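You operate a simulated robot arm through the tools that you are given. There is no shell and no other tool. Be economical: measure what you need, move in short steps, check, and stop when the job is done.

Carry out the task below with a simulated robot arm. There is one attempt and no reset: what you move stays moved.

Task
Put things in order on the top of the small table. At the end: the beige scuffed tap grip stands where the teal dosing cup stood; the teal dosing cup from the top of the small table is in the grey drip tray; the teal gel bottle from the top of the small table is on the cream box (marked "PADS"); the silver strainer is on the white soap dish; whatever was shut is shut again. Leave all else as you found it, and nothing knocked over.
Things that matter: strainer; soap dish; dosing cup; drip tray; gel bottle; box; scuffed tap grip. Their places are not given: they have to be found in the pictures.

Only the result counts: the job must be done as asked and must still hold three seconds after the hand-in. Knocking over, shifting, dropping, spilling or breaking anything else fails it.

Robot
A 7-joint arm with a two-finger parallel gripper, fixed in place. Base frame: the origin is at the foot of the arm, x ahead of it, y to its left, z up; the work surface is at about z = 0. Readings come in mm, degrees, newtons and seconds.
With the tool pointing down near the work surface it reaches from about 240 to 620 mm from the base axis. Its first joint turns from -66.0 to 66.0 degrees. Payload 2.6 kg.
The tool frame sits at the grasp point between the pads (the TCP): z along the fingers, y along the line on which they close. The tips reach 30 mm beyond it. The gripper opens to 94 mm. The fingers are 28 mm wide and 10 mm thick; the gripper's body (50 by 96 mm) begins 55 mm behind the TCP.
Orientation is that of the tool frame in the base frame, as a unit quaternion [w, x, y, z]. With the fingers straight down and closing along the base's y, the tool's x points along the base's -x, its y along +y and its z along -z.

Tools
- The arm moves only by the tool jog_arm. Its argument "increments" is a list of rows, each a list of 7 numbers: the shift along the tool's x, y, z in mm, then the turn, a rotation vector about the tool's x, y, z in degrees, then the gripper command, from -1 (fully open) to 1 (shut), values between in proportion. In form: [[x, y, z, wx, wy, wz, jaw], ...]. A call has 1 to 12 rows; each row is the pose to reach, as a shift and turn from the pose commanded when the call began, along the tool's axes at that moment. Rows are played at 5 a second. More than 50 mm and 8.6 degrees between two rows, or a gripper value outside its range, and nothing of the call is played. Where a pose cannot be reached the arm comes as near as it can. A force on the tool above 40 N (or 10 N above the force at the start of the call, whichever is more), or a blocked arm, ends the call early, and 0.2 s more pass. The fingers move at their own pace (about 72 mm/s each) and stop on an object; they squeeze with about 26 N. The grip force told is the motor's: it shows also when the fingers shut on nothing. Time passes only in rows, and 0.2 s behind the last, so rows that repeat a pose let the fingers close. The reply holds the time, the measured pose of the TCP, the force on the tool along the base axes, the opening and the grip force, in the units named above and with some noise.
- Cameras (640 x 400 px; columns grow to the right, rows downward): "scene" is fixed at [3.5, 419.4, 574.8]; the picture's right is [-0.91, -0.41, 0.00], its down [-0.24, 0.54, -0.81] and it looks along [0.33, -0.74, -0.59] (base axes); focal length 249 px, centre (320, 200). "wrist" rides on the gripper at [-37, 0, -58] in the tool frame; the picture's right is [0.00, -1.00, 0.00], its down [0.97, 0.00, -0.24] and it looks along [0.24, 0.00, 0.97] (tool axes); focal length 218 px, centre (320, 200).
- snapshot(camera): a new picture of that camera. The clock stands still meanwhile.
- probe_pixels(camera, pixels): there is no depth. For up to 12 entries [column, row, z] of the newest picture of that camera ("zoom" is the newest enlarged one), the place [x, y] in the base frame at which the ray of that pixel passes the height z, good to about 2 mm, but the place of the scene camera against the robot may be out by one fixed shift of up to 25 mm in any direction. The clock stands still meanwhile.
- inspect(camera, box): a new picture of the part [left, top, right, bottom] of that camera's present view, enlarged. The clock stands still meanwhile.
- sign_off(): hands the job in; it is judged then, once.

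Go step by step. Measure first, check grasps and placings, and put right what went wrong. The budget is 80 turns and 46 pictures, counting those below and the enlarged ones. Unless the task says otherwise, let go and move clear before handing in, and close with one line.

The tools are called after ">>>" by a JSON object that holds its "name" and its "arguments". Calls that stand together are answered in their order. jog_arm: Moves the arm, as the interface text tells. Its arguments: {"type":"object","properties":{"increments":{"type":"array"}},"required":["increments"]} The other tools are called the same way: snapshot (camera) takes a picture; probe_pixels (camera, pixels) gives the place at which the rays of pixels pass given heights; inspect (camera, box) takes an enlarged picture of a part of a camera's view; sign_off () hands the job in.

At the start:

```text
t: 0.0
tcp_pos: [341.8, -64.3, 374.4]
ee_rot: [-0.001, 0.0, 1.0, -0.001]
ft_force: [-0.2, 1.1, -0.1]
opening: 94.0
grip_force: 0.0
```

scene: 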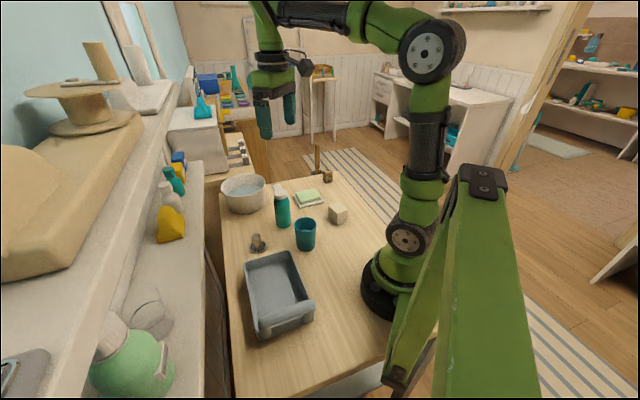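
wrist: 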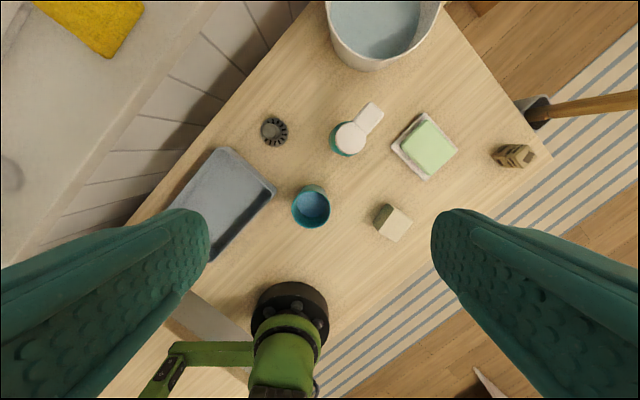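

The wrist picture shows the cup (311,207), tray (220,200), bottle (350,138), a dark ribbed thing (275,131), a dish with something green (425,147), a cream block (393,222) and a brown thing (515,155). I take enlarged views to tell which is which.

>>> {"name": "inspect", "arguments": {"camera": "wrist", "box": [240, 80, 400, 180]}}

>>> {"name": "inspect", "arguments": {"camera": "wrist", "box": [360, 90, 560, 250]}}

>>> {"name": "inspect", "arguments": {"camera": "scene", "box": [210, 140, 370, 270]}}

>>> {"name": "inspect", "arguments": {"camera": "scene", "box": [160, 50, 340, 200]}}

```text
4.00 times, centred on (320, 130) of wrist
```

zoom: 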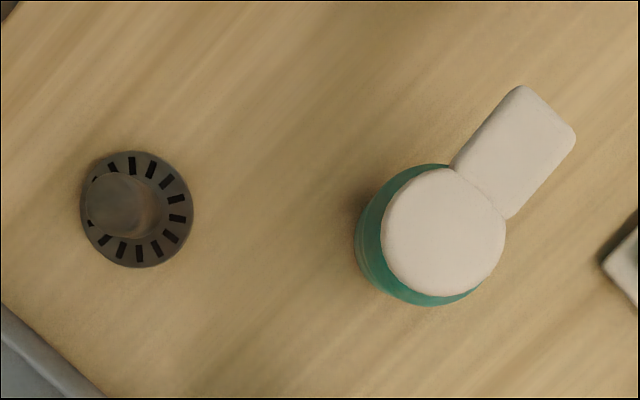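

```text
2.50 times, centred on (460, 170) of wrist
```

zoom: 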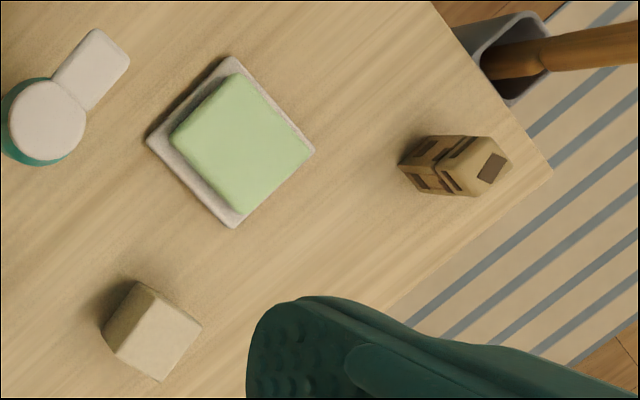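

```text
3.08 times, centred on (290, 205) of scene
```

zoom: 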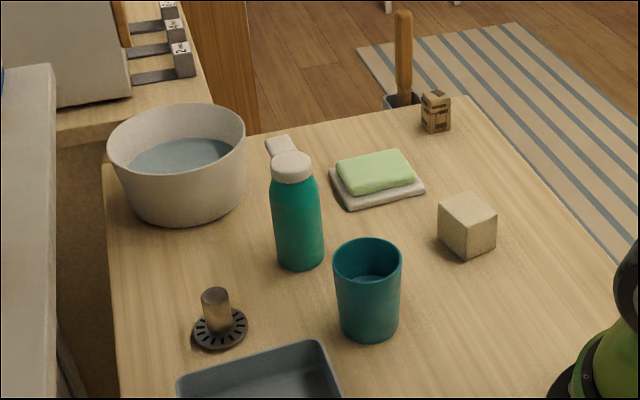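

```text
2.67 times, centred on (250, 125) of scene
```

zoom: 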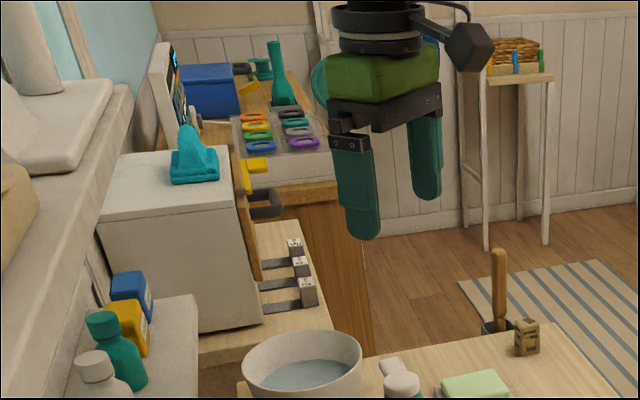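

The ribbed disc with a stem at (275,131) looks like the sink strainer, and the cup seems to hold liquid. I still need to tell the cream cube from the brown block, so I enlarge those and probe positions.

>>> {"name": "inspect", "arguments": {"camera": "scene", "box": [310, 160, 370, 230]}}

>>> {"name": "inspect", "arguments": {"camera": "wrist", "box": [480, 125, 560, 185]}}

>>> {"name": "snapshot", "arguments": {"camera": "wrist"}}

>>> {"name": "probe_pixels", "arguments": {"camera": "wrist", "pixels": [[275, 131, 3], [348, 140, 90], [425, 147, 20], [515, 155, 25], [393, 222, 35], [311, 207, 70], [225, 200, 0], [220, 150, 20], [275, 190, 20], [210, 258, 20], [385, 30, 50], [547, 158, 0]]}}

```text
5.71 times, centred on (340, 195) of scene
```

zoom: 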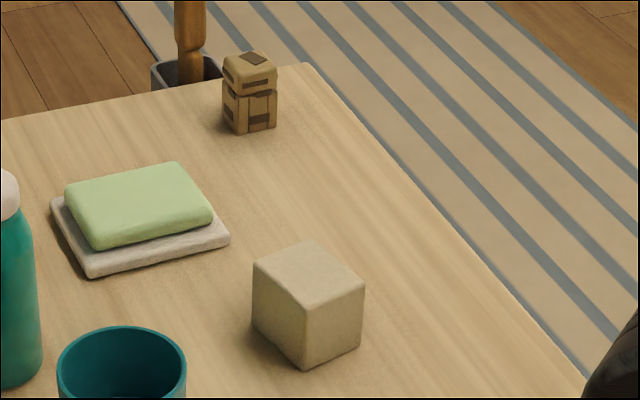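

```text
6.67 times, centred on (520, 155) of wrist
```

zoom: 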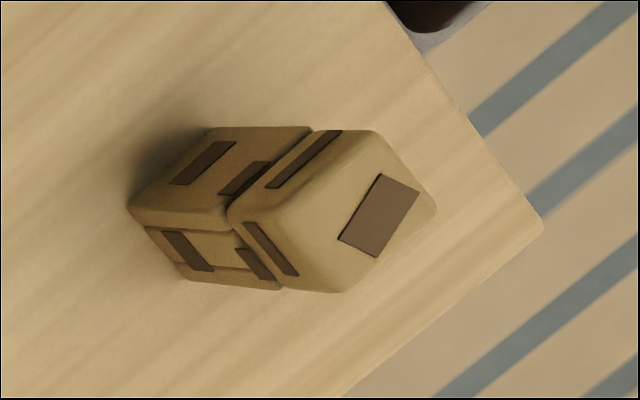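

```text
37 pictures are left
```

wrist: 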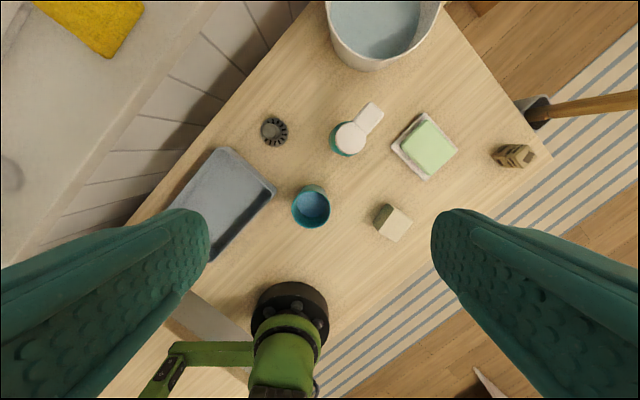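

```text
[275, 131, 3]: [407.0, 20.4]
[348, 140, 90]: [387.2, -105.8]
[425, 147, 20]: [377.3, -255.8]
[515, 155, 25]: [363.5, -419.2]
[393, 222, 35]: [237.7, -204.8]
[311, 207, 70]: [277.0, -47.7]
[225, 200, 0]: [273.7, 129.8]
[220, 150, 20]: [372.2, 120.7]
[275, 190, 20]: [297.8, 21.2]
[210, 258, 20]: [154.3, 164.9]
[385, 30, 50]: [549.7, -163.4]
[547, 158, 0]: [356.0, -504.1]
```

The brown block with dark marks is the scuffed tap grip; the cream cube should be the box. I lower the camera over the middle for accurate sizes.

>>> {"name": "jog_arm", "arguments": {"increments": [[10, 4, 40, 0, 0, 0, -1], [20, 7, 80, 0, 0, 0, -1], [30, 10, 115, 0, 0, 0, -1], [42, 14, 150, 0, 0, 0, -1], [42, 14, 150, 0, 0, 0, -1]]}}

>>> {"name": "snapshot", "arguments": {"camera": "wrist"}}

```text
t: 1.2
tcp_pos: [301.8, -48.0, 224.2]
ee_rot: [0.001, 0.0, 1.0, 0.0]
ft_force: [-0.8, 0.7, -0.5]
opening: 93.9
grip_force: 0.2
```

```text
36 pictures are left
```

wrist: 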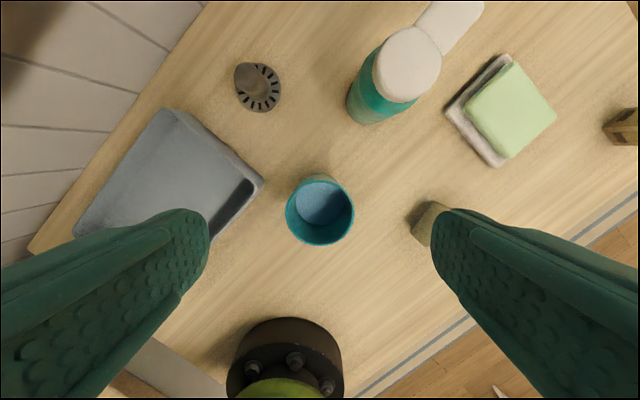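

The cup is at (320,212), just under the hand. I probe its rim at several heights together with the other things, to triangulate.

>>> {"name": "probe_pixels", "arguments": {"camera": "wrist", "pixels": [[320, 213, 60], [320, 213, 70], [320, 213, 80], [285, 213, 70], [355, 213, 70], [320, 175, 0], [407, 65, 90], [407, 65, 110], [378, 124, 0], [258, 88, 3], [510, 110, 20], [490, 120, 5]]}}

>>> {"name": "inspect", "arguments": {"camera": "wrist", "box": [220, 0, 420, 260]}}

>>> {"name": "probe_pixels", "arguments": {"camera": "scene", "pixels": [[306, 228, 60], [306, 228, 70], [306, 228, 80], [306, 250, 0], [281, 188, 90], [281, 188, 110], [283, 226, 0], [257, 250, 0], [338, 213, 20], [328, 182, 0]]}}

```text
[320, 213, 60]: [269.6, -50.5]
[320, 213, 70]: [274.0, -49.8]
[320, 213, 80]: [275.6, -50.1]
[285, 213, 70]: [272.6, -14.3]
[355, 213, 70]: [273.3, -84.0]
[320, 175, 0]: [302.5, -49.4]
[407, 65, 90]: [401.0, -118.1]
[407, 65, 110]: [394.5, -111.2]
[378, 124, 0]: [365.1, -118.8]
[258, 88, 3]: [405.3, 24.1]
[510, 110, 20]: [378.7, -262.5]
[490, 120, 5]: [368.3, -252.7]
```

```text
1.54 times, centred on (320, 130) of wrist
```

zoom: 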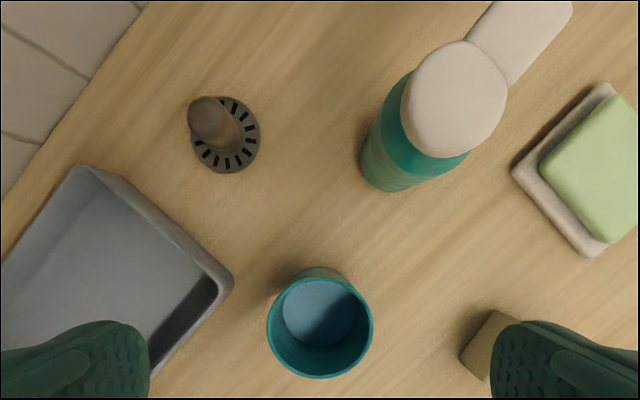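

```text
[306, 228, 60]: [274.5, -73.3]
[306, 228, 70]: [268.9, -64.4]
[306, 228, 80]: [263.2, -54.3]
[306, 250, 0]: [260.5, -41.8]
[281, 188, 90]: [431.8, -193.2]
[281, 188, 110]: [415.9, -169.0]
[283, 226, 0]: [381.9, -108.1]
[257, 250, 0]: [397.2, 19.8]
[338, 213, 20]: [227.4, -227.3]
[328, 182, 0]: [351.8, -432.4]
```

Cup centre is about (274,-50), roughly 66 mm wide and 78 mm high. Next I measure the tray's corners and height.

>>> {"name": "inspect", "arguments": {"camera": "scene", "box": [230, 240, 330, 350]}}

>>> {"name": "probe_pixels", "arguments": {"camera": "wrist", "pixels": [[172, 108, 0], [172, 108, 40], [265, 183, 0], [265, 183, 40], [75, 235, 0], [75, 235, 40]]}}

>>> {"name": "probe_pixels", "arguments": {"camera": "scene", "pixels": [[244, 262, 40], [292, 251, 40], [314, 299, 40], [258, 330, 40], [314, 316, 0], [258, 340, 0]]}}

```text
3.64 times, centred on (280, 295) of scene
```

zoom: 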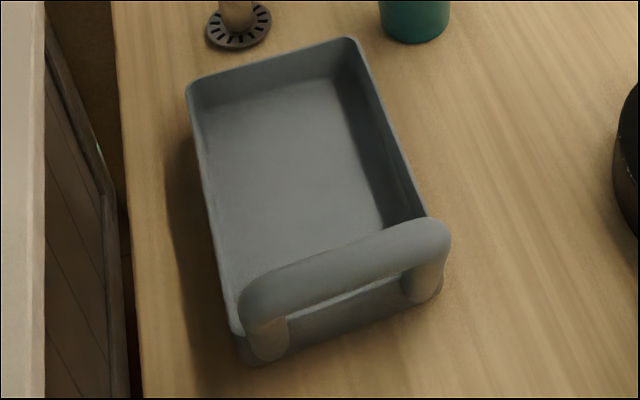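

```text
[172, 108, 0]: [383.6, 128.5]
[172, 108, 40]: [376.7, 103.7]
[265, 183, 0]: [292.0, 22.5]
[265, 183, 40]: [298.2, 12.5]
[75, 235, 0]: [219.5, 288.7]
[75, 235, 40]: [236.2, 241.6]
```

```text
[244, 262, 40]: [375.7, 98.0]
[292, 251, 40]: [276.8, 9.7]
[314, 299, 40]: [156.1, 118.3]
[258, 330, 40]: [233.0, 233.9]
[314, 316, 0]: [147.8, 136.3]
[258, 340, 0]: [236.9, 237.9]
```

Tray rim is about 40 mm high with its inside centred near (282,110), handle on the low-x end. I descend over the cup with open fingers, gripping high so the tips stay around the rim level.

>>> {"name": "jog_arm", "arguments": {"increments": [[14, -1, 45, 0, 0, 0, -1], [28, -2, 85, 0, 0, 0, -1], [28, -2, 120, 0, 0, 0, -1], [28, -2, 145, 0, 0, 0, -1], [28, -2, 158, 0, 0, 0, -1], [28, -2, 158, 0, 0, 0, -1]]}}

>>> {"name": "snapshot", "arguments": {"camera": "wrist"}}

```text
t: 2.6
tcp_pos: [273.3, -51.8, 65.3]
ee_rot: [0.0, 0.0, 1.0, 0.0]
ft_force: [0.4, 0.3, 0.5]
opening: 94.0
grip_force: 0.1
```

```text
33 pictures are left
```

wrist: 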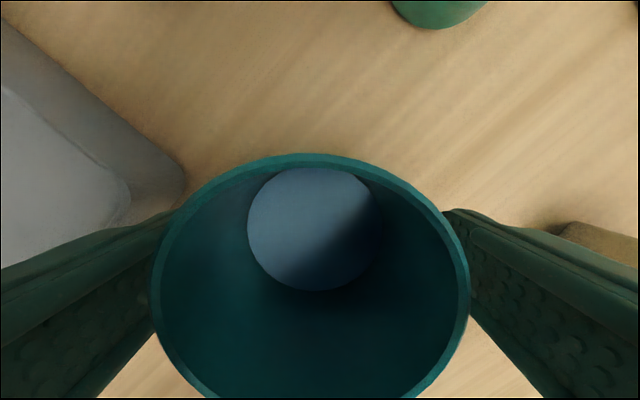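

The cup sits between the fingers, offset about 2 mm to +y. I correct this and close.

>>> {"name": "jog_arm", "arguments": {"increments": [[0, 2, 0, 0, 0, 0, -1], [0, 2, 0, 0, 0, 0, 0.2], [0, 2, 0, 0, 0, 0, 0.6], [0, 2, 0, 0, 0, 0, 1], [0, 2, 0, 0, 0, 0, 1]]}}

```text
t: 3.8
tcp_pos: [273.0, -51.2, 66.0]
ee_rot: [0.0, 0.0, 1.0, -0.001]
ft_force: [0.6, -0.2, -0.2]
opening: 65.7
grip_force: 25.7
```

Gripped at 65.7 mm opening. I lift it by 70 mm and carry it over the tray.

>>> {"name": "jog_arm", "arguments": {"increments": [[0, 2, -15, 0, 0, 0, 1], [0, 2, -40, 0, 0, 0, 1], [0, 2, -70, 0, 0, 0, 1], [0, 25, -75, 0, 0, 0, 1], [-2, 55, -75, 0, 0, 0, 1], [-4, 90, -75, 0, 0, 0, 1], [-6, 125, -75, 0, 0, 0, 1], [-8, 150, -75, 0, 0, 0, 1], [-9, 162, -75, 0, 0, 0, 1], [-9, 162, -75, 0, 0, 0, 1]]}}

>>> {"name": "snapshot", "arguments": {"camera": "wrist"}}

>>> {"name": "snapshot", "arguments": {"camera": "scene"}}

```text
t: 6.0
tcp_pos: [282.3, 111.2, 140.4]
ee_rot: [0.0, 0.0, 1.0, 0.0]
ft_force: [0.9, 0.2, -1.4]
opening: 65.8
grip_force: 26.0
```

```text
32 pictures are left
```

wrist: 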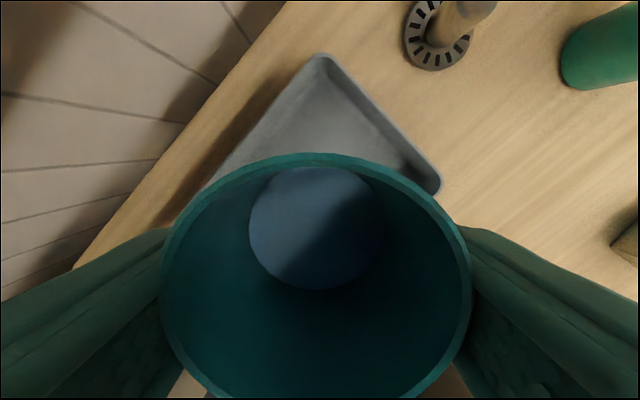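

```text
31 pictures are left
```

scene: 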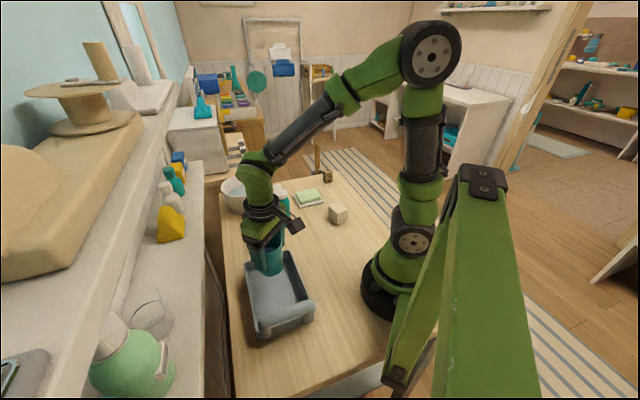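

The cup hangs over the tray; corners are visible at (320,54) and (441,188). I probe them at rim height.

>>> {"name": "probe_pixels", "arguments": {"camera": "wrist", "pixels": [[320, 54, 40], [441, 185, 40], [213, 180, 40], [320, 54, 30], [441, 185, 30]]}}

```text
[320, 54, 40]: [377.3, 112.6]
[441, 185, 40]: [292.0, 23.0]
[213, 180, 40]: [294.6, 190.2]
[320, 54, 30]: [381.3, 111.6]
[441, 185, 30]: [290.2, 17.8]
```

The cup fits with room on all sides. I lower it to just above the tray floor.

>>> {"name": "jog_arm", "arguments": {"increments": [[0, 3, 25, 0, 0, 0, 1], [0, 3, 45, 0, 0, 0, 1], [0, 3, 58, 0, 0, 0, 1], [0, 3, 65, 0, 0, 0, 1], [0, 3, 67, 0, 0, 0, 1], [0, 3, 67, 0, 0, 0, 1]]}}

```text
t: 7.4
tcp_pos: [280.7, 114.9, 72.4]
ee_rot: [0.001, 0.0, 1.0, 0.0]
ft_force: [0.1, 0.6, -0.9]
opening: 65.8
grip_force: 25.8
```

>>> {"name": "jog_arm", "arguments": {"increments": [[0, 0, 1, 0, 0, 0, 1], [0, 0, 2, 0, 0, 0, 1], [0, 0, 2, 0, 0, 0, 1]]}}

```text
t: 8.2
tcp_pos: [281.1, 113.9, 70.3]
ee_rot: [0.0, 0.0, 1.0, 0.0]
ft_force: [0.1, 0.0, -1.1]
opening: 65.7
grip_force: 25.7
```

No contact yet at 70.3 (force is unchanged). I go on down by small steps.

>>> {"name": "jog_arm", "arguments": {"increments": [[0, 0, 1, 0, 0, 0, 1], [0, 0, 2, 0, 0, 0, 1], [0, 0, 2, 0, 0, 0, 1]]}}

```text
t: 9.0
tcp_pos: [281.8, 114.5, 70.6]
ee_rot: [0.0, 0.0, 1.0, 0.0]
ft_force: [0.2, -0.4, -0.6]
opening: 65.8
grip_force: 25.8
```

The height stayed at 70.6 though 2 mm lower was commanded, which hints at contact; I check with another 1 mm.

>>> {"name": "jog_arm", "arguments": {"increments": [[0, 0, 1, 0, 0, 0, 1], [0, 0, 1, 0, 0, 0, 1], [0, 0, 1, 0, 0, 0, 1]]}}

```text
t: 9.8
tcp_pos: [281.3, 114.3, 69.2]
ee_rot: [0.0, 0.0, 1.0, -0.001]
ft_force: [-3.3, -3.6, 16.4]
opening: 65.4
grip_force: 25.6
```

Contact shown by 16 N upward. I release a little (about 84 mm) and rise.

>>> {"name": "jog_arm", "arguments": {"increments": [[0, 0, 0, 0, 0, 0, -0.6], [0, 0, -1, 0, 0, 0, -0.75], [0, 0, -1, 0, 0, 0, -0.75], [0, 0, -20, 0, 0, 0, -0.75], [0, 0, -50, 0, 0, 0, -0.75], [0, 0, -90, 0, 0, 0, -1], [0, 0, -120, 0, 0, 0, -1], [0, 0, -120, 0, 0, 0, -1]]}}

>>> {"name": "snapshot", "arguments": {"camera": "wrist"}}

```text
t: 11.6
tcp_pos: [280.6, 113.9, 189.2]
ee_rot: [0.0, 0.0, 1.0, -0.001]
ft_force: [0.5, -0.4, 0.4]
opening: 94.5
grip_force: 0.1
```

```text
30 pictures are left
```

wrist: 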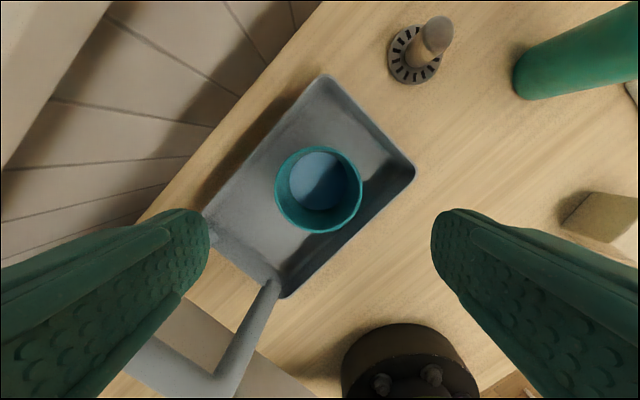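

The cup stands level in the tray. Now I go high over to the tap grip near (363,-419) to look at it.

>>> {"name": "jog_arm", "arguments": {"increments": [[0, -10, -40, 0, 0, 0, -1], [-5, -50, -65, 0, 0, 0, -1], [-15, -97, -70, 0, 0, 0, -1], [-25, -144, -70, 0, 0, 0, -1], [-35, -191, -70, 0, 0, 0, -1], [-45, -238, -70, 0, 0, 0, -1], [-55, -285, -70, 0, 0, 0, -1], [-65, -332, -70, 0, 0, 0, -1], [-75, -379, -70, 0, 0, 0, -1], [-85, -426, -70, 0, 0, 0, -1], [-92, -470, -70, 0, 0, 0, -1], [-95, -510, -60, 0, 0, 0, -1]]}}

>>> {"name": "snapshot", "arguments": {"camera": "wrist"}}

```text
t: 14.2
tcp_pos: [376.2, -396.4, 247.5]
ee_rot: [0.0, 0.0, 1.0, 0.001]
ft_force: [-0.4, 0.0, -0.7]
opening: 93.7
grip_force: 0.2
```

```text
29 pictures are left
```

wrist: 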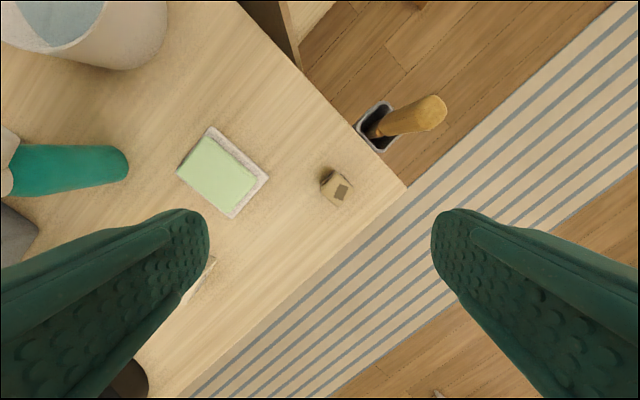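

The tap grip is at (337,187) with the brush handle near (430,112). I enlarge and probe to get size and orientation.

>>> {"name": "inspect", "arguments": {"camera": "wrist", "box": [290, 140, 390, 230]}}

>>> {"name": "probe_pixels", "arguments": {"camera": "wrist", "pixels": [[342, 191, 30], [342, 191, 45], [330, 180, 0], [372, 130, 0], [430, 112, 100], [430, 112, 150], [223, 172, 25], [214, 127, 8], [179, 172, 8], [234, 217, 8], [268, 178, 8]]}}

```text
4.44 times, centred on (340, 185) of wrist
```

zoom: 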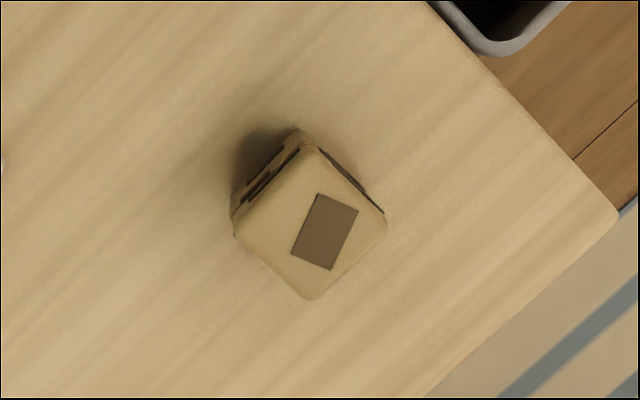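

```text
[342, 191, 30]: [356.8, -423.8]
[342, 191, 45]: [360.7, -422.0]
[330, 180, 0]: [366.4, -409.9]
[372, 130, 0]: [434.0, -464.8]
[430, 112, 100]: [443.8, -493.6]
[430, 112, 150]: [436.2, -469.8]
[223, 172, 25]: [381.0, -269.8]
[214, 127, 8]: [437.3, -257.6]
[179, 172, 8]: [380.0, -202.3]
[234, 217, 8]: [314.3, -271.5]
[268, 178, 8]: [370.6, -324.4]
```

The grip is about 30 mm square, turned 45°, near (360,-422). Before going down I locate the brush handle's height by comparing both cameras.

>>> {"name": "probe_pixels", "arguments": {"camera": "scene", "pixels": [[317, 147, 50], [317, 147, 100], [317, 147, 150], [328, 173, 40], [328, 173, 50], [328, 172, 60], [328, 182, 0]]}}

>>> {"name": "probe_pixels", "arguments": {"camera": "wrist", "pixels": [[430, 112, 50], [430, 112, 0], [430, 112, -50], [380, 105, -50], [380, 105, 0]]}}

>>> {"name": "inspect", "arguments": {"camera": "scene", "box": [290, 140, 350, 200]}}

```text
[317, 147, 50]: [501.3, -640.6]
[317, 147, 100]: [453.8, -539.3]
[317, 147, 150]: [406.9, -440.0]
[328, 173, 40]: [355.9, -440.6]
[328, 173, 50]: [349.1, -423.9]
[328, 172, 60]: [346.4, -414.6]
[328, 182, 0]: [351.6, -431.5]
```

```text
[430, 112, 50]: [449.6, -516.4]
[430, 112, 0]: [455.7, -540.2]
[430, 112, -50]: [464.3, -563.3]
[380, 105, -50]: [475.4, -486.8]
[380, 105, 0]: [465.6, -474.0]
```

```text
6.67 times, centred on (320, 170) of scene
```

zoom: 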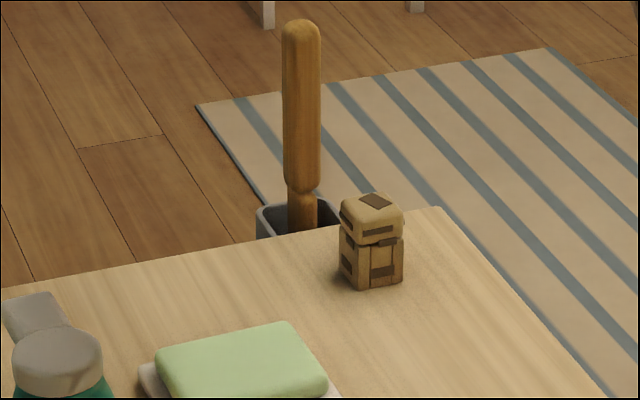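

The handle top is near (442,-497) at z≈120, over 100 mm away from the grip, so a closing line along base (1,1) is safe. I turn the tool by 45° while lowering above the grip at (362,-421).

>>> {"name": "jog_arm", "arguments": {"increments": [[4, -8, 15, 0, 0, 8, -1], [8, -16, 30, 0, 0, 16, -1], [12, -22, 45, 0, 0, 24, -1], [14, -25, 60, 0, 0, 32, -1], [14, -25, 75, 0, 0, 40, -1], [14, -25, 90, 0, 0, 45, -1], [14, -25, 90, 0, 0, 45, -1]]}}

>>> {"name": "snapshot", "arguments": {"camera": "wrist"}}

```text
t: 15.8
tcp_pos: [362.3, -420.7, 158.3]
ee_rot: [-0.001, 0.383, 0.924, 0.0]
ft_force: [0.1, 0.5, -0.2]
opening: 93.9
grip_force: 0.2
```

```text
26 pictures are left
```

wrist: 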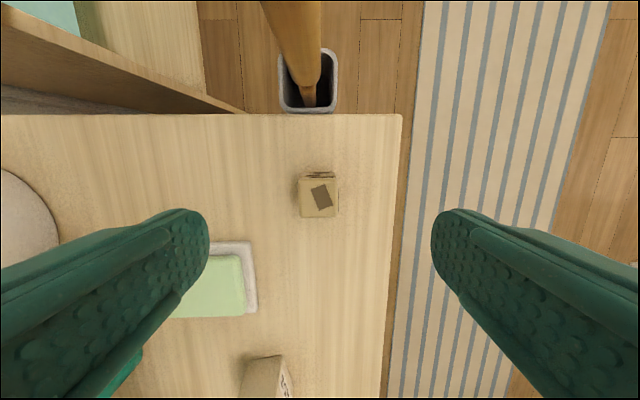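

The grip is square with the fingers, top at (319,198), about 2 mm off in tool x; the box's printed side also shows at (285,380). I descend to TCP z≈38 with the fingers at 66 mm.

>>> {"name": "jog_arm", "arguments": {"increments": [[2, 0, 40, 0, 0, 0, -0.4], [2, 0, 75, 0, 0, 0, -0.4], [2, 0, 100, 0, 0, 0, -0.4], [2, 0, 113, 0, 0, 0, -0.4], [2, 0, 119, 0, 0, 0, -0.4], [2, 0, 119, 0, 0, 0, -0.4]]}}

>>> {"name": "snapshot", "arguments": {"camera": "wrist"}}

```text
t: 17.2
tcp_pos: [360.9, -418.3, 39.9]
ee_rot: [0.0, 0.383, 0.924, 0.0]
ft_force: [0.0, -0.7, -0.8]
opening: 65.8
grip_force: 0.0
```

```text
25 pictures are left
```

wrist: 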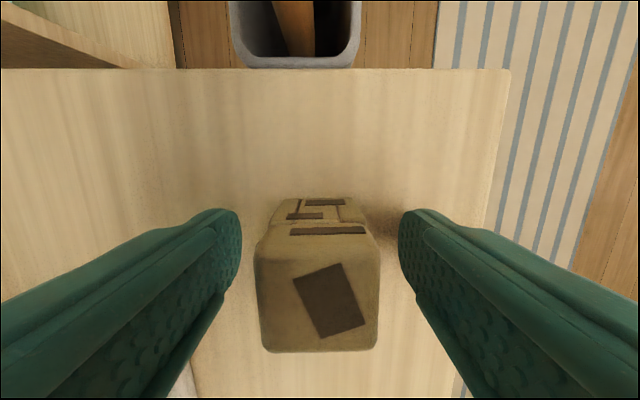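

The grip stands centred between the fingers. I close on it.

>>> {"name": "jog_arm", "arguments": {"increments": [[-2, 0, 0, 0, 0, 0, -0.2], [-2, 0, 0, 0, 0, 0, 0.2], [-2, 0, 0, 0, 0, 0, 0.6], [-2, 0, 0, 0, 0, 0, 1], [-2, 0, 0, 0, 0, 0, 1], [-2, 0, -5, 0, 0, 0, 1], [-2, 0, -30, 0, 0, 0, 1], [-2, 0, -70, 0, 0, 0, 1], [-2, 0, -110, 0, 0, 0, 1], [-2, 0, -150, 0, 0, 0, 1], [-2, 0, -150, 0, 0, 0, 1]]}}

>>> {"name": "snapshot", "arguments": {"camera": "wrist"}}

```text
t: 19.6
tcp_pos: [363.2, -418.3, 191.1]
ee_rot: [0.001, 0.383, 0.924, 0.0]
ft_force: [-0.6, 0.3, -0.3]
opening: 35.7
grip_force: 26.0
```

```text
24 pictures are left
```

wrist: 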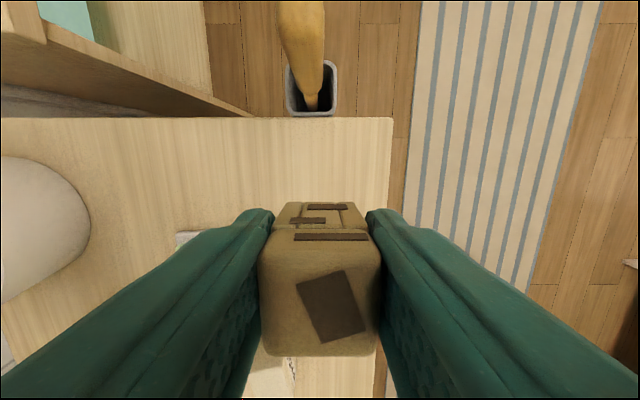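

The grip is held (35.7 mm) about 4 mm off in tool x. I carry it at height to above the cup's old place (274,-50).

>>> {"name": "jog_arm", "arguments": {"increments": [[20, 12, 0, 0, 0, 0, 1], [55, 34, 0, 0, 0, 0, 1], [95, 59, 0, 0, 0, 0, 1], [135, 83, 0, 0, 0, 0, 1], [175, 108, 0, 0, 0, 0, 1], [215, 133, 0, 0, 0, 0, 1], [255, 157, 0, 0, 0, 0, 1], [290, 179, 0, 0, 0, 0, 1], [310, 191, 0, 0, 0, 0, 1], [319.5, 197.3, 0, 0, 0, 0, 1], [319.5, 197.3, 0, 0, 0, 0, 1]]}}

>>> {"name": "snapshot", "arguments": {"camera": "wrist"}}

```text
t: 22.0
tcp_pos: [274.3, -54.4, 190.1]
ee_rot: [0.0, 0.383, 0.924, 0.0]
ft_force: [-0.3, -0.5, -0.4]
opening: 35.7
grip_force: 26.4
```

```text
23 pictures are left
```

wrist: 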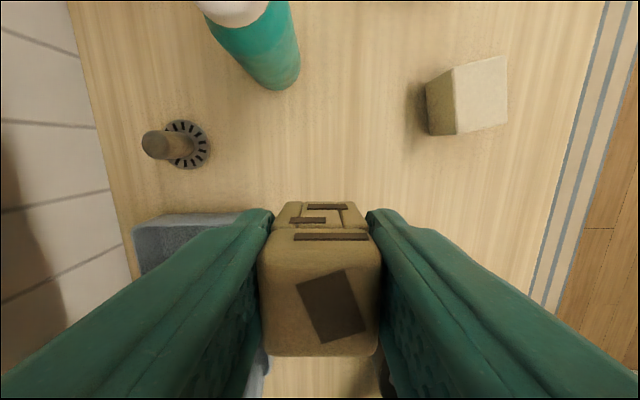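

I'm over the place; nothing is in the way. I lower to just above the table.

>>> {"name": "jog_arm", "arguments": {"increments": [[0, 0, 40, 0, 0, 0, 1], [0, 0, 80, 0, 0, 0, 1], [0, 0, 115, 0, 0, 0, 1], [0, 0, 137, 0, 0, 0, 1], [0, 0, 146, 0, 0, 0, 1], [0, 0, 149, 0, 0, 0, 1], [0, 0, 149, 0, 0, 0, 1]]}}

```text
t: 23.6
tcp_pos: [274.9, -55.0, 39.2]
ee_rot: [0.0, 0.383, 0.924, 0.0]
ft_force: [-1.7, 0.3, 5.5]
opening: 35.6
grip_force: 25.7
```

Light contact (5.5 N). I release, open to about 62 mm, and rise.

>>> {"name": "jog_arm", "arguments": {"increments": [[0, 0, 0, 0, 0, 0, 0], [0, 0, 0, 0, 0, 0, -0.3], [0, 0, -1, 0, 0, 0, -0.3], [0, 0, -20, 0, 0, 0, -0.3], [0, 0, -60, 0, 0, 0, -0.3], [0, 0, -105, 0, 0, 0, -1], [0, 0, -150, 0, 0, 0, -1], [0, 0, -180, 0, 0, 0, -1]]}}

>>> {"name": "snapshot", "arguments": {"camera": "wrist"}}

```text
t: 25.4
tcp_pos: [275.7, -53.6, 221.1]
ee_rot: [0.0, 0.383, 0.924, 0.0]
ft_force: [0.5, -0.1, -0.2]
opening: 93.9
grip_force: 0.1
```

```text
22 pictures are left
```

wrist: 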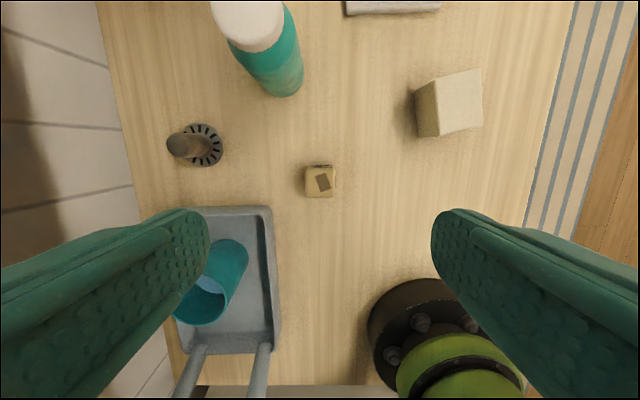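

The tap grip stands upright on the cup's old place. Next I move over the gel bottle, near (388,-108), and look straight down.

>>> {"name": "jog_arm", "arguments": {"increments": [[-25, 10, -10, 0, 0, 0, -1], [-60, 22, -15, 0, 0, 0, -1], [-95, 34, -15, 0, 0, 0, -1], [-113, 41, -15, 0, 0, 0, -1], [-113, 41, -15, 0, 0, 0, -1]]}}

>>> {"name": "snapshot", "arguments": {"camera": "wrist"}}

```text
t: 26.6
tcp_pos: [385.0, -105.3, 235.9]
ee_rot: [0.0, 0.383, 0.924, 0.0]
ft_force: [-1.2, -0.5, 0.6]
opening: 94.1
grip_force: 0.1
```

```text
21 pictures are left
```

wrist: 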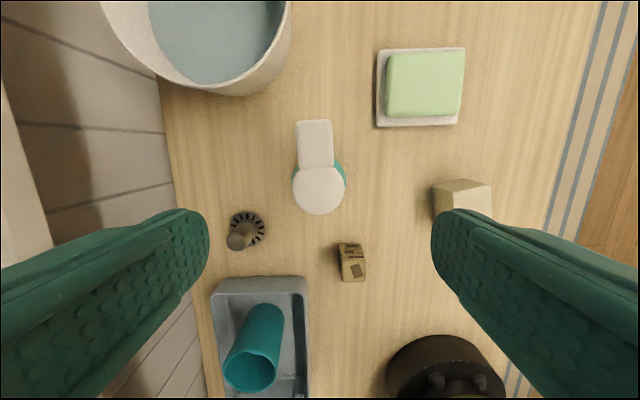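

Cap centre (319,190), body about 49 mm wide, height about 123 mm; the cap's flap lies along tool x, clear of both fingers. I descend to TCP z≈80.

>>> {"name": "jog_arm", "arguments": {"increments": [[-3, 1, 45, 0, 0, 0, -1], [-3, 1, 85, 0, 0, 0, -1], [-3, 1, 120, 0, 0, 0, -1], [-3, 1, 142, 0, 0, 0, -1], [-3, 1, 155, 0, 0, 0, -1], [-3, 1, 155, 0, 0, 0, -1]]}}

>>> {"name": "snapshot", "arguments": {"camera": "wrist"}}

```text
t: 28.0
tcp_pos: [388.2, -106.8, 78.0]
ee_rot: [0.0, 0.383, 0.924, -0.001]
ft_force: [0.2, -0.1, -0.5]
opening: 94.1
grip_force: 0.1
```

```text
20 pictures are left
```

wrist: 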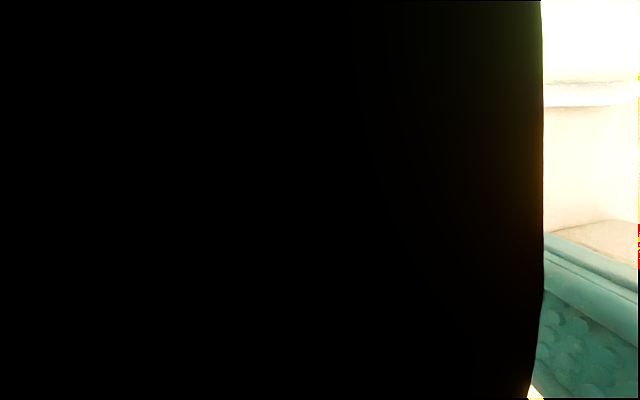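

The camera is right over the flap, blind, but no force shows. I rise 7 mm for clearance and close on the bottle.

>>> {"name": "jog_arm", "arguments": {"increments": [[0, 0, -7, 0, 0, 0, -1], [0, 0, -7, 0, 0, 0, -0.5], [0, 0, -7, 0, 0, 0, 0], [0, 0, -7, 0, 0, 0, 0.5], [0, 0, -7, 0, 0, 0, 1], [0, 0, -7, 0, 0, 0, 1]]}}

>>> {"name": "inspect", "arguments": {"camera": "scene", "box": [200, 80, 360, 260]}}

```text
t: 29.4
tcp_pos: [389.4, -107.2, 87.3]
ee_rot: [0.0, 0.383, 0.924, 0.0]
ft_force: [0.3, 0.3, 3.5]
opening: 50.6
grip_force: 26.5
```

```text
2.22 times, centred on (280, 170) of scene
```

zoom: 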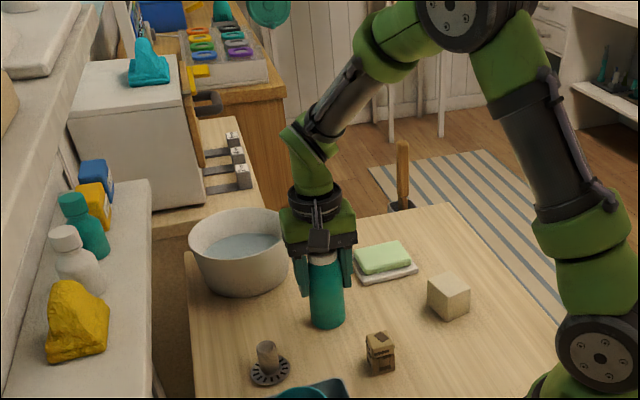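

The bottle is gripped, but with it in hand the wrist camera would be blind, so I first let go, rise, and measure the box from straight above.

>>> {"name": "jog_arm", "arguments": {"increments": [[0, 0, 0, 0, 0, 0, 0], [0, 0, 0, 0, 0, 0, -1], [0, 0, 0, 0, 0, 0, -1], [0, 0, -45, 0, 0, 0, -1], [0, 0, -90, 0, 0, 0, -1], [0, 0, -130, 0, 0, 0, -1], [30, -45, -140, 0, 0, 0, -1], [35, -95, -140, 0, 0, 0, -1], [35, -140, -140, 0, 0, 0, -1], [36, -170, -140, 0, 0, 0, -1], [36, -170, -140, 0, 0, 0, -1]]}}

>>> {"name": "snapshot", "arguments": {"camera": "wrist"}}

```text
refused: row 7 steps farther than a row can; nothing moved
```

```text
18 pictures are left
```

wrist: 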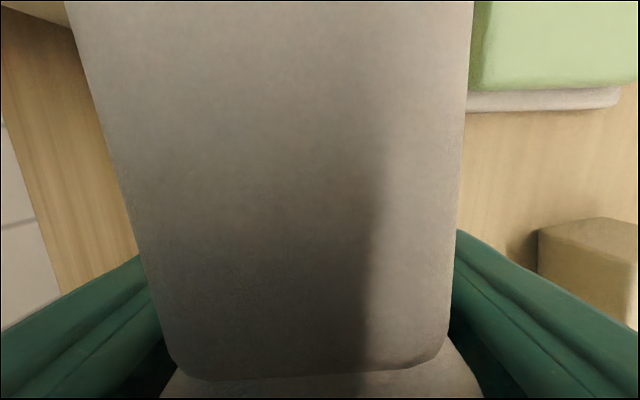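

One step was too long; nothing moved. I repeat it with shorter steps.

>>> {"name": "jog_arm", "arguments": {"increments": [[0, 0, 0, 0, 0, 0, 0], [0, 0, 0, 0, 0, 0, -1], [0, 0, 0, 0, 0, 0, -1], [0, 0, -45, 0, 0, 0, -1], [0, 0, -90, 0, 0, 0, -1], [0, 0, -130, 0, 0, 0, -1], [15, -35, -140, 0, 0, 0, -1], [25, -75, -140, 0, 0, 0, -1], [32, -115, -140, 0, 0, 0, -1], [37, -150, -140, 0, 0, 0, -1], [37, -173, -140, 0, 0, 0, -1], [37, -173, -140, 0, 0, 0, -1]]}}

>>> {"name": "snapshot", "arguments": {"camera": "wrist"}}

```text
t: 32.0
tcp_pos: [238.3, -203.1, 226.4]
ee_rot: [0.001, 0.383, 0.924, -0.001]
ft_force: [-0.7, 0.4, -0.3]
opening: 94.1
grip_force: 0.1
```

```text
17 pictures are left
```

wrist: 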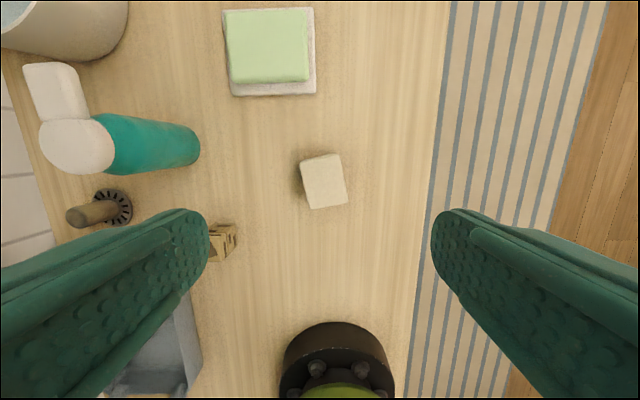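

The box top is centred at (325,181) giving (233.4,-206.7), about 43 x 51 mm, 47 mm high; in command terms it lies 1 mm and -6 mm from this pose. I go back to the bottle the same way and grip it.

>>> {"name": "jog_arm", "arguments": {"increments": [[0, 30, 0, 0, 0, 0, -1], [-8, 70, 0, 0, 0, 0, -1], [-18, 110, 0, 0, 0, 0, -1], [-28, 145, 0, 0, 0, 0, -1], [-37, 170, 0, 0, 0, 0, -1], [-37, 173, 10, 0, 0, 0, -1], [-37, 173, 50, 0, 0, 0, -1], [-37, 173, 90, 0, 0, 0, -1], [-37, 173, 120, 0, 0, 0, -1], [-37, 173, 137, 0, 0, 0, -1], [-37, 173, 140, 0, 0, 0, -1], [-37, 173, 140, 0, 0, 0, -1]]}}

>>> {"name": "jog_arm", "arguments": {"increments": [[0, 0, 0, 0, 0, 0, -0.5], [0, 0, 0, 0, 0, 0, 0], [0, 0, 0, 0, 0, 0, 0.5], [0, 0, 0, 0, 0, 0, 1], [0, 0, 0, 0, 0, 0, 1], [0, 0, -10, 0, 0, 0, 1], [0, 0, -40, 0, 0, 0, 1], [0, 0, -75, 0, 0, 0, 1], [0, 0, -100, 0, 0, 0, 1], [0, 0, -100, 0, 0, 0, 1]]}}

>>> {"name": "snapshot", "arguments": {"camera": "scene"}}

```text
t: 34.6
tcp_pos: [387.1, -106.8, 87.2]
ee_rot: [0.0, 0.383, 0.924, 0.0]
ft_force: [0.5, -0.5, 0.1]
opening: 94.1
grip_force: 0.1
```

```text
t: 36.8
tcp_pos: [385.0, -105.5, 187.1]
ee_rot: [0.0, 0.383, 0.924, 0.0]
ft_force: [0.6, 0.0, -1.2]
opening: 50.6
grip_force: 26.2
```

```text
16 pictures are left
```

scene: 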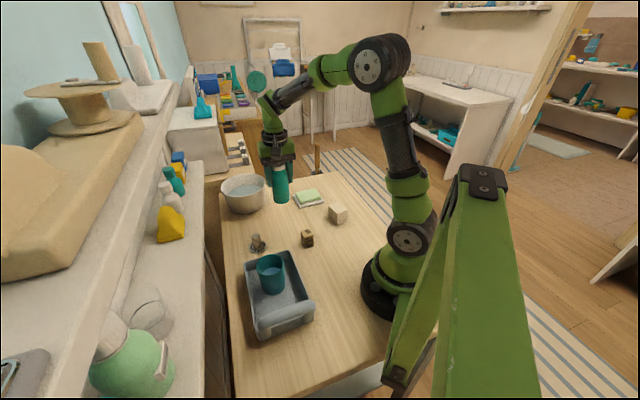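

Lifted cleanly. I carry the bottle over the box.

>>> {"name": "jog_arm", "arguments": {"increments": [[5, -20, 0, 0, 0, 0, 1], [13, -55, 0, 0, 0, 0, 1], [21, -95, 0, 0, 0, 0, 1], [29, -135, 0, 0, 0, 0, 1], [35, -165, 0, 0, 0, 0, 1], [38, -179.5, 0, 0, 0, 0, 1], [38, -179.5, 0, 0, 0, 0, 1], [38, -179.5, 25, 0, 0, 0, 1], [38, -179.5, 42, 0, 0, 0, 1], [38, -179.5, 42, 0, 0, 0, 1]]}}

>>> {"name": "inspect", "arguments": {"camera": "scene", "box": [290, 130, 390, 240]}}

>>> {"name": "inspect", "arguments": {"camera": "wrist", "box": [0, 0, 640, 400]}}

```text
t: 39.0
tcp_pos: [233.3, -206.4, 144.7]
ee_rot: [0.0, 0.383, 0.924, 0.0]
ft_force: [0.2, 0.6, -1.9]
opening: 50.8
grip_force: 25.9
```

```text
3.64 times, centred on (340, 185) of scene
```

zoom: 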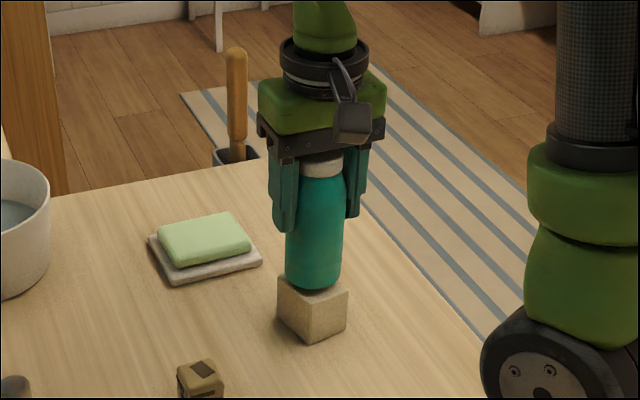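

```text
1.00 times, centred on (320, 200) of wrist
```

zoom: 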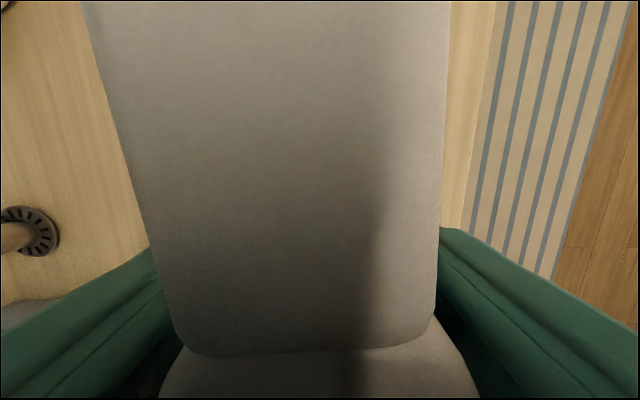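

The bottle bottom (zoom 286–340) is over the box (277–347). I lower to near contact.

>>> {"name": "jog_arm", "arguments": {"increments": [[0, 0, 4, 0, 0, 0, 1], [0, 0, 7, 0, 0, 0, 1], [0, 0, 8, 0, 0, 0, 1], [0, 0, 8, 0, 0, 0, 1]]}}

```text
t: 40.0
tcp_pos: [233.0, -207.9, 138.0]
ee_rot: [0.001, 0.383, 0.924, 0.001]
ft_force: [0.8, 3.1, 10.2]
opening: 51.2
grip_force: 26.3
```

Contact (10 N). I open slowly and rise straight up.

>>> {"name": "jog_arm", "arguments": {"increments": [[0, 0, 0, 0, 0, 0, 0.3], [0, 0, 0, 0, 0, 0, -0.1], [0, 0, 0, 0, 0, 0, -0.5], [0, 0, 0, 0, 0, 0, -1], [0, 0, 0, 0, 0, 0, -1], [0, 0, -30, 0, 0, 0, -1], [0, 0, -70, 0, 0, 0, -1], [0, 0, -110, 0, 0, 0, -1], [0, 0, -130, 0, 0, 0, -1], [0, 0, -130, 0, 0, 0, -1]]}}

>>> {"name": "inspect", "arguments": {"camera": "scene", "box": [270, 130, 390, 250]}}

```text
t: 42.2
tcp_pos: [233.9, -206.8, 269.7]
ee_rot: [0.0, 0.383, 0.924, 0.0]
ft_force: [-0.7, -0.9, 0.8]
opening: 94.1
grip_force: 0.1
```

```text
3.33 times, centred on (330, 190) of scene
```

zoom: 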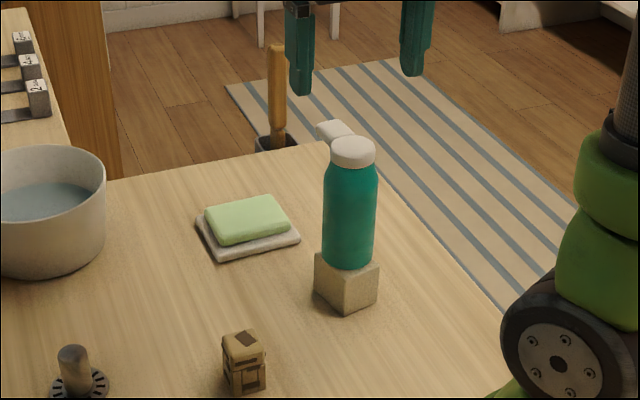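

The bottle stands well on the box. Next, over to the strainer near (406,22).

>>> {"name": "jog_arm", "arguments": {"increments": [[5, 35, 0, 0, 0, 0, -1], [11, 78, 0, 0, 0, 0, -1], [17, 121, 0, 0, 0, 0, -1], [23, 164, 0, 0, 0, 0, -1], [29, 205, 10, 0, 0, 0, -1], [36, 245, 30, 0, 0, 0, -1], [41, 275, 50, 0, 0, 0, -1], [41, 283, 80, 0, 0, 0, -1], [41, 283, 100, 0, 0, 0, -1], [41, 283, 100, 0, 0, 0, -1]]}}

>>> {"name": "snapshot", "arguments": {"camera": "wrist"}}

```text
t: 44.4
tcp_pos: [404.8, 23.5, 168.5]
ee_rot: [0.0, 0.383, 0.924, 0.0]
ft_force: [0.3, -1.0, 0.9]
opening: 94.1
grip_force: 0.1
```

```text
12 pictures are left
```

wrist: 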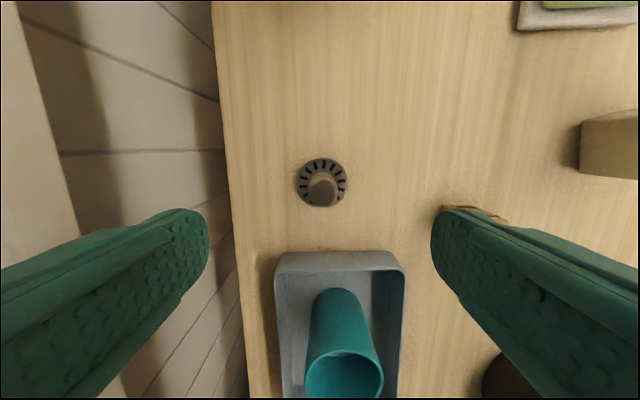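

The disc centre is at (322,181) and the stem about 48 mm tall; I need 2 mm corrections only. I descend to TCP z≈42 so the tips stay above the disc, fingers at 60 mm.

>>> {"name": "jog_arm", "arguments": {"increments": [[-2, -2, 40, 0, 0, 0, -0.3], [-2, -2, 80, 0, 0, 0, -0.3], [-2, -2, 110, 0, 0, 0, -0.3], [-2, -2, 122, 0, 0, 0, -0.3], [-2, -2, 126, 0, 0, 0, -0.3], [-2, -2, 126, 0, 0, 0, -0.3]]}}

>>> {"name": "snapshot", "arguments": {"camera": "wrist"}}

```text
t: 45.8
tcp_pos: [404.8, 18.5, 41.6]
ee_rot: [0.0, 0.383, 0.924, 0.0]
ft_force: [0.3, -0.6, -0.3]
opening: 61.3
grip_force: 0.1
```

```text
11 pictures are left
```

wrist: 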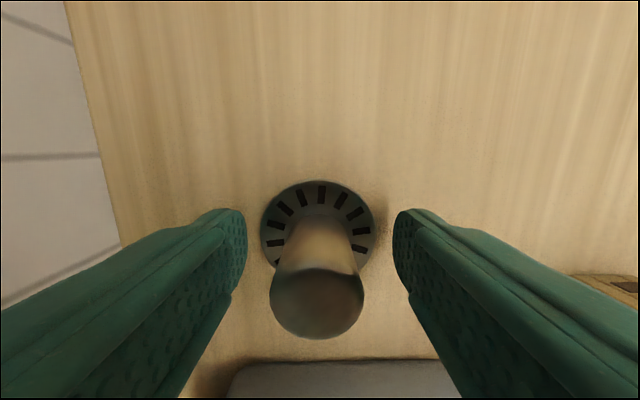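

The stem stands between the fingers at (317,290). I close and lift.

>>> {"name": "jog_arm", "arguments": {"increments": [[0, 0, 0, 0, 0, 0, 0], [0, 0, 0, 0, 0, 0, 0.4], [0, 0, 0, 0, 0, 0, 0.8], [0, 0, 0, 0, 0, 0, 1], [0, 0, 0, 0, 0, 0, 1], [0, 0, -10, 0, 0, 0, 1], [0, 0, -40, 0, 0, 0, 1], [0, 0, -80, 0, 0, 0, 1], [0, 0, -120, 0, 0, 0, 1], [0, 0, -150, 0, 0, 0, 1], [0, 0, -150, 0, 0, 0, 1]]}}

>>> {"name": "snapshot", "arguments": {"camera": "wrist"}}

```text
t: 48.2
tcp_pos: [404.9, 15.9, 194.4]
ee_rot: [0.0, 0.383, 0.924, 0.0]
ft_force: [-0.3, -0.6, -0.1]
opening: 24.4
grip_force: 25.9
```

```text
10 pictures are left
```

wrist: 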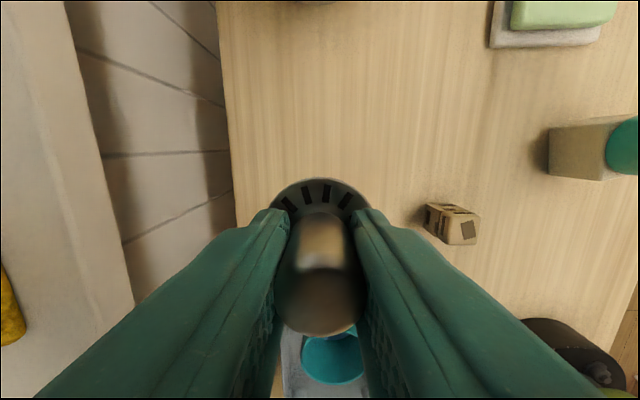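

The strainer is held upright. The dish centre works out at (376,-264), its soap top around z 25–30. I carry the strainer there at height.

>>> {"name": "jog_arm", "arguments": {"increments": [[-15, -18, 0, 0, 0, 0, 1], [-42, -51, 0, 0, 0, 0, 1], [-70, -85, 0, 0, 0, 0, 1], [-98, -119, 0, 0, 0, 0, 1], [-126, -153, 0, 0, 0, 0, 1], [-152, -184, 0, 0, 0, 0, 1], [-172, -208, 0, 0, 0, 0, 1], [-182, -220, 0, 0, 0, 0, 1], [-182, -220, 0, 0, 0, 0, 1], [-182, -220, 35, 0, 0, 0, 1], [-182, -220, 65, 0, 0, 0, 1], [-182, -220, 65, 0, 0, 0, 1]]}}

>>> {"name": "snapshot", "arguments": {"camera": "wrist"}}

>>> {"name": "inspect", "arguments": {"camera": "scene", "box": [260, 130, 380, 250]}}

```text
t: 50.8
tcp_pos: [377.3, -265.7, 124.9]
ee_rot: [-0.001, 0.382, 0.924, 0.0]
ft_force: [-1.1, -0.2, -0.9]
opening: 24.2
grip_force: 26.1
```

```text
9 pictures are left
```

wrist: 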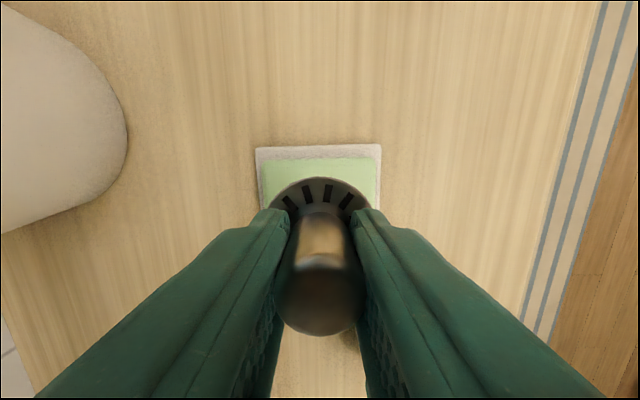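

```text
3.33 times, centred on (320, 190) of scene
```

zoom: 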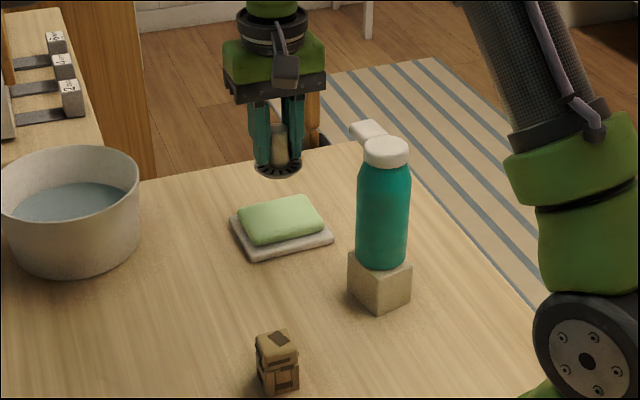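

The strainer is centred over the dish (back edge 256–381, centre 318). I lower to just above the soap.

>>> {"name": "jog_arm", "arguments": {"increments": [[0, 0, 20, 0, 0, 0, 1], [0, 0, 38, 0, 0, 0, 1], [0, 0, 48, 0, 0, 0, 1], [0, 0, 50, 0, 0, 0, 1], [0, 0, 50, 0, 0, 0, 1]]}}

>>> {"name": "inspect", "arguments": {"camera": "scene", "box": [280, 160, 340, 220]}}

```text
t: 52.0
tcp_pos: [376.8, -266.1, 76.3]
ee_rot: [0.0, 0.383, 0.924, 0.0]
ft_force: [-0.6, -0.1, -0.3]
opening: 24.0
grip_force: 26.1
```

```text
6.67 times, centred on (310, 190) of scene
```

zoom: 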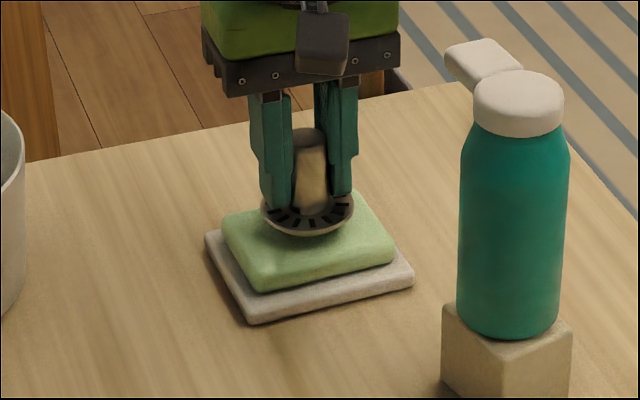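

It hovers a few mm above the soap. I step down until contact.

>>> {"name": "jog_arm", "arguments": {"increments": [[0, 0, 1, 0, 0, 0, 1], [0, 0, 2, 0, 0, 0, 1], [0, 0, 3, 0, 0, 0, 1], [0, 0, 3, 0, 0, 0, 1]]}}

```text
t: 53.0
tcp_pos: [378.4, -264.4, 72.5]
ee_rot: [-0.001, 0.383, 0.924, -0.001]
ft_force: [0.2, -0.5, -0.2]
opening: 24.0
grip_force: 26.1
```

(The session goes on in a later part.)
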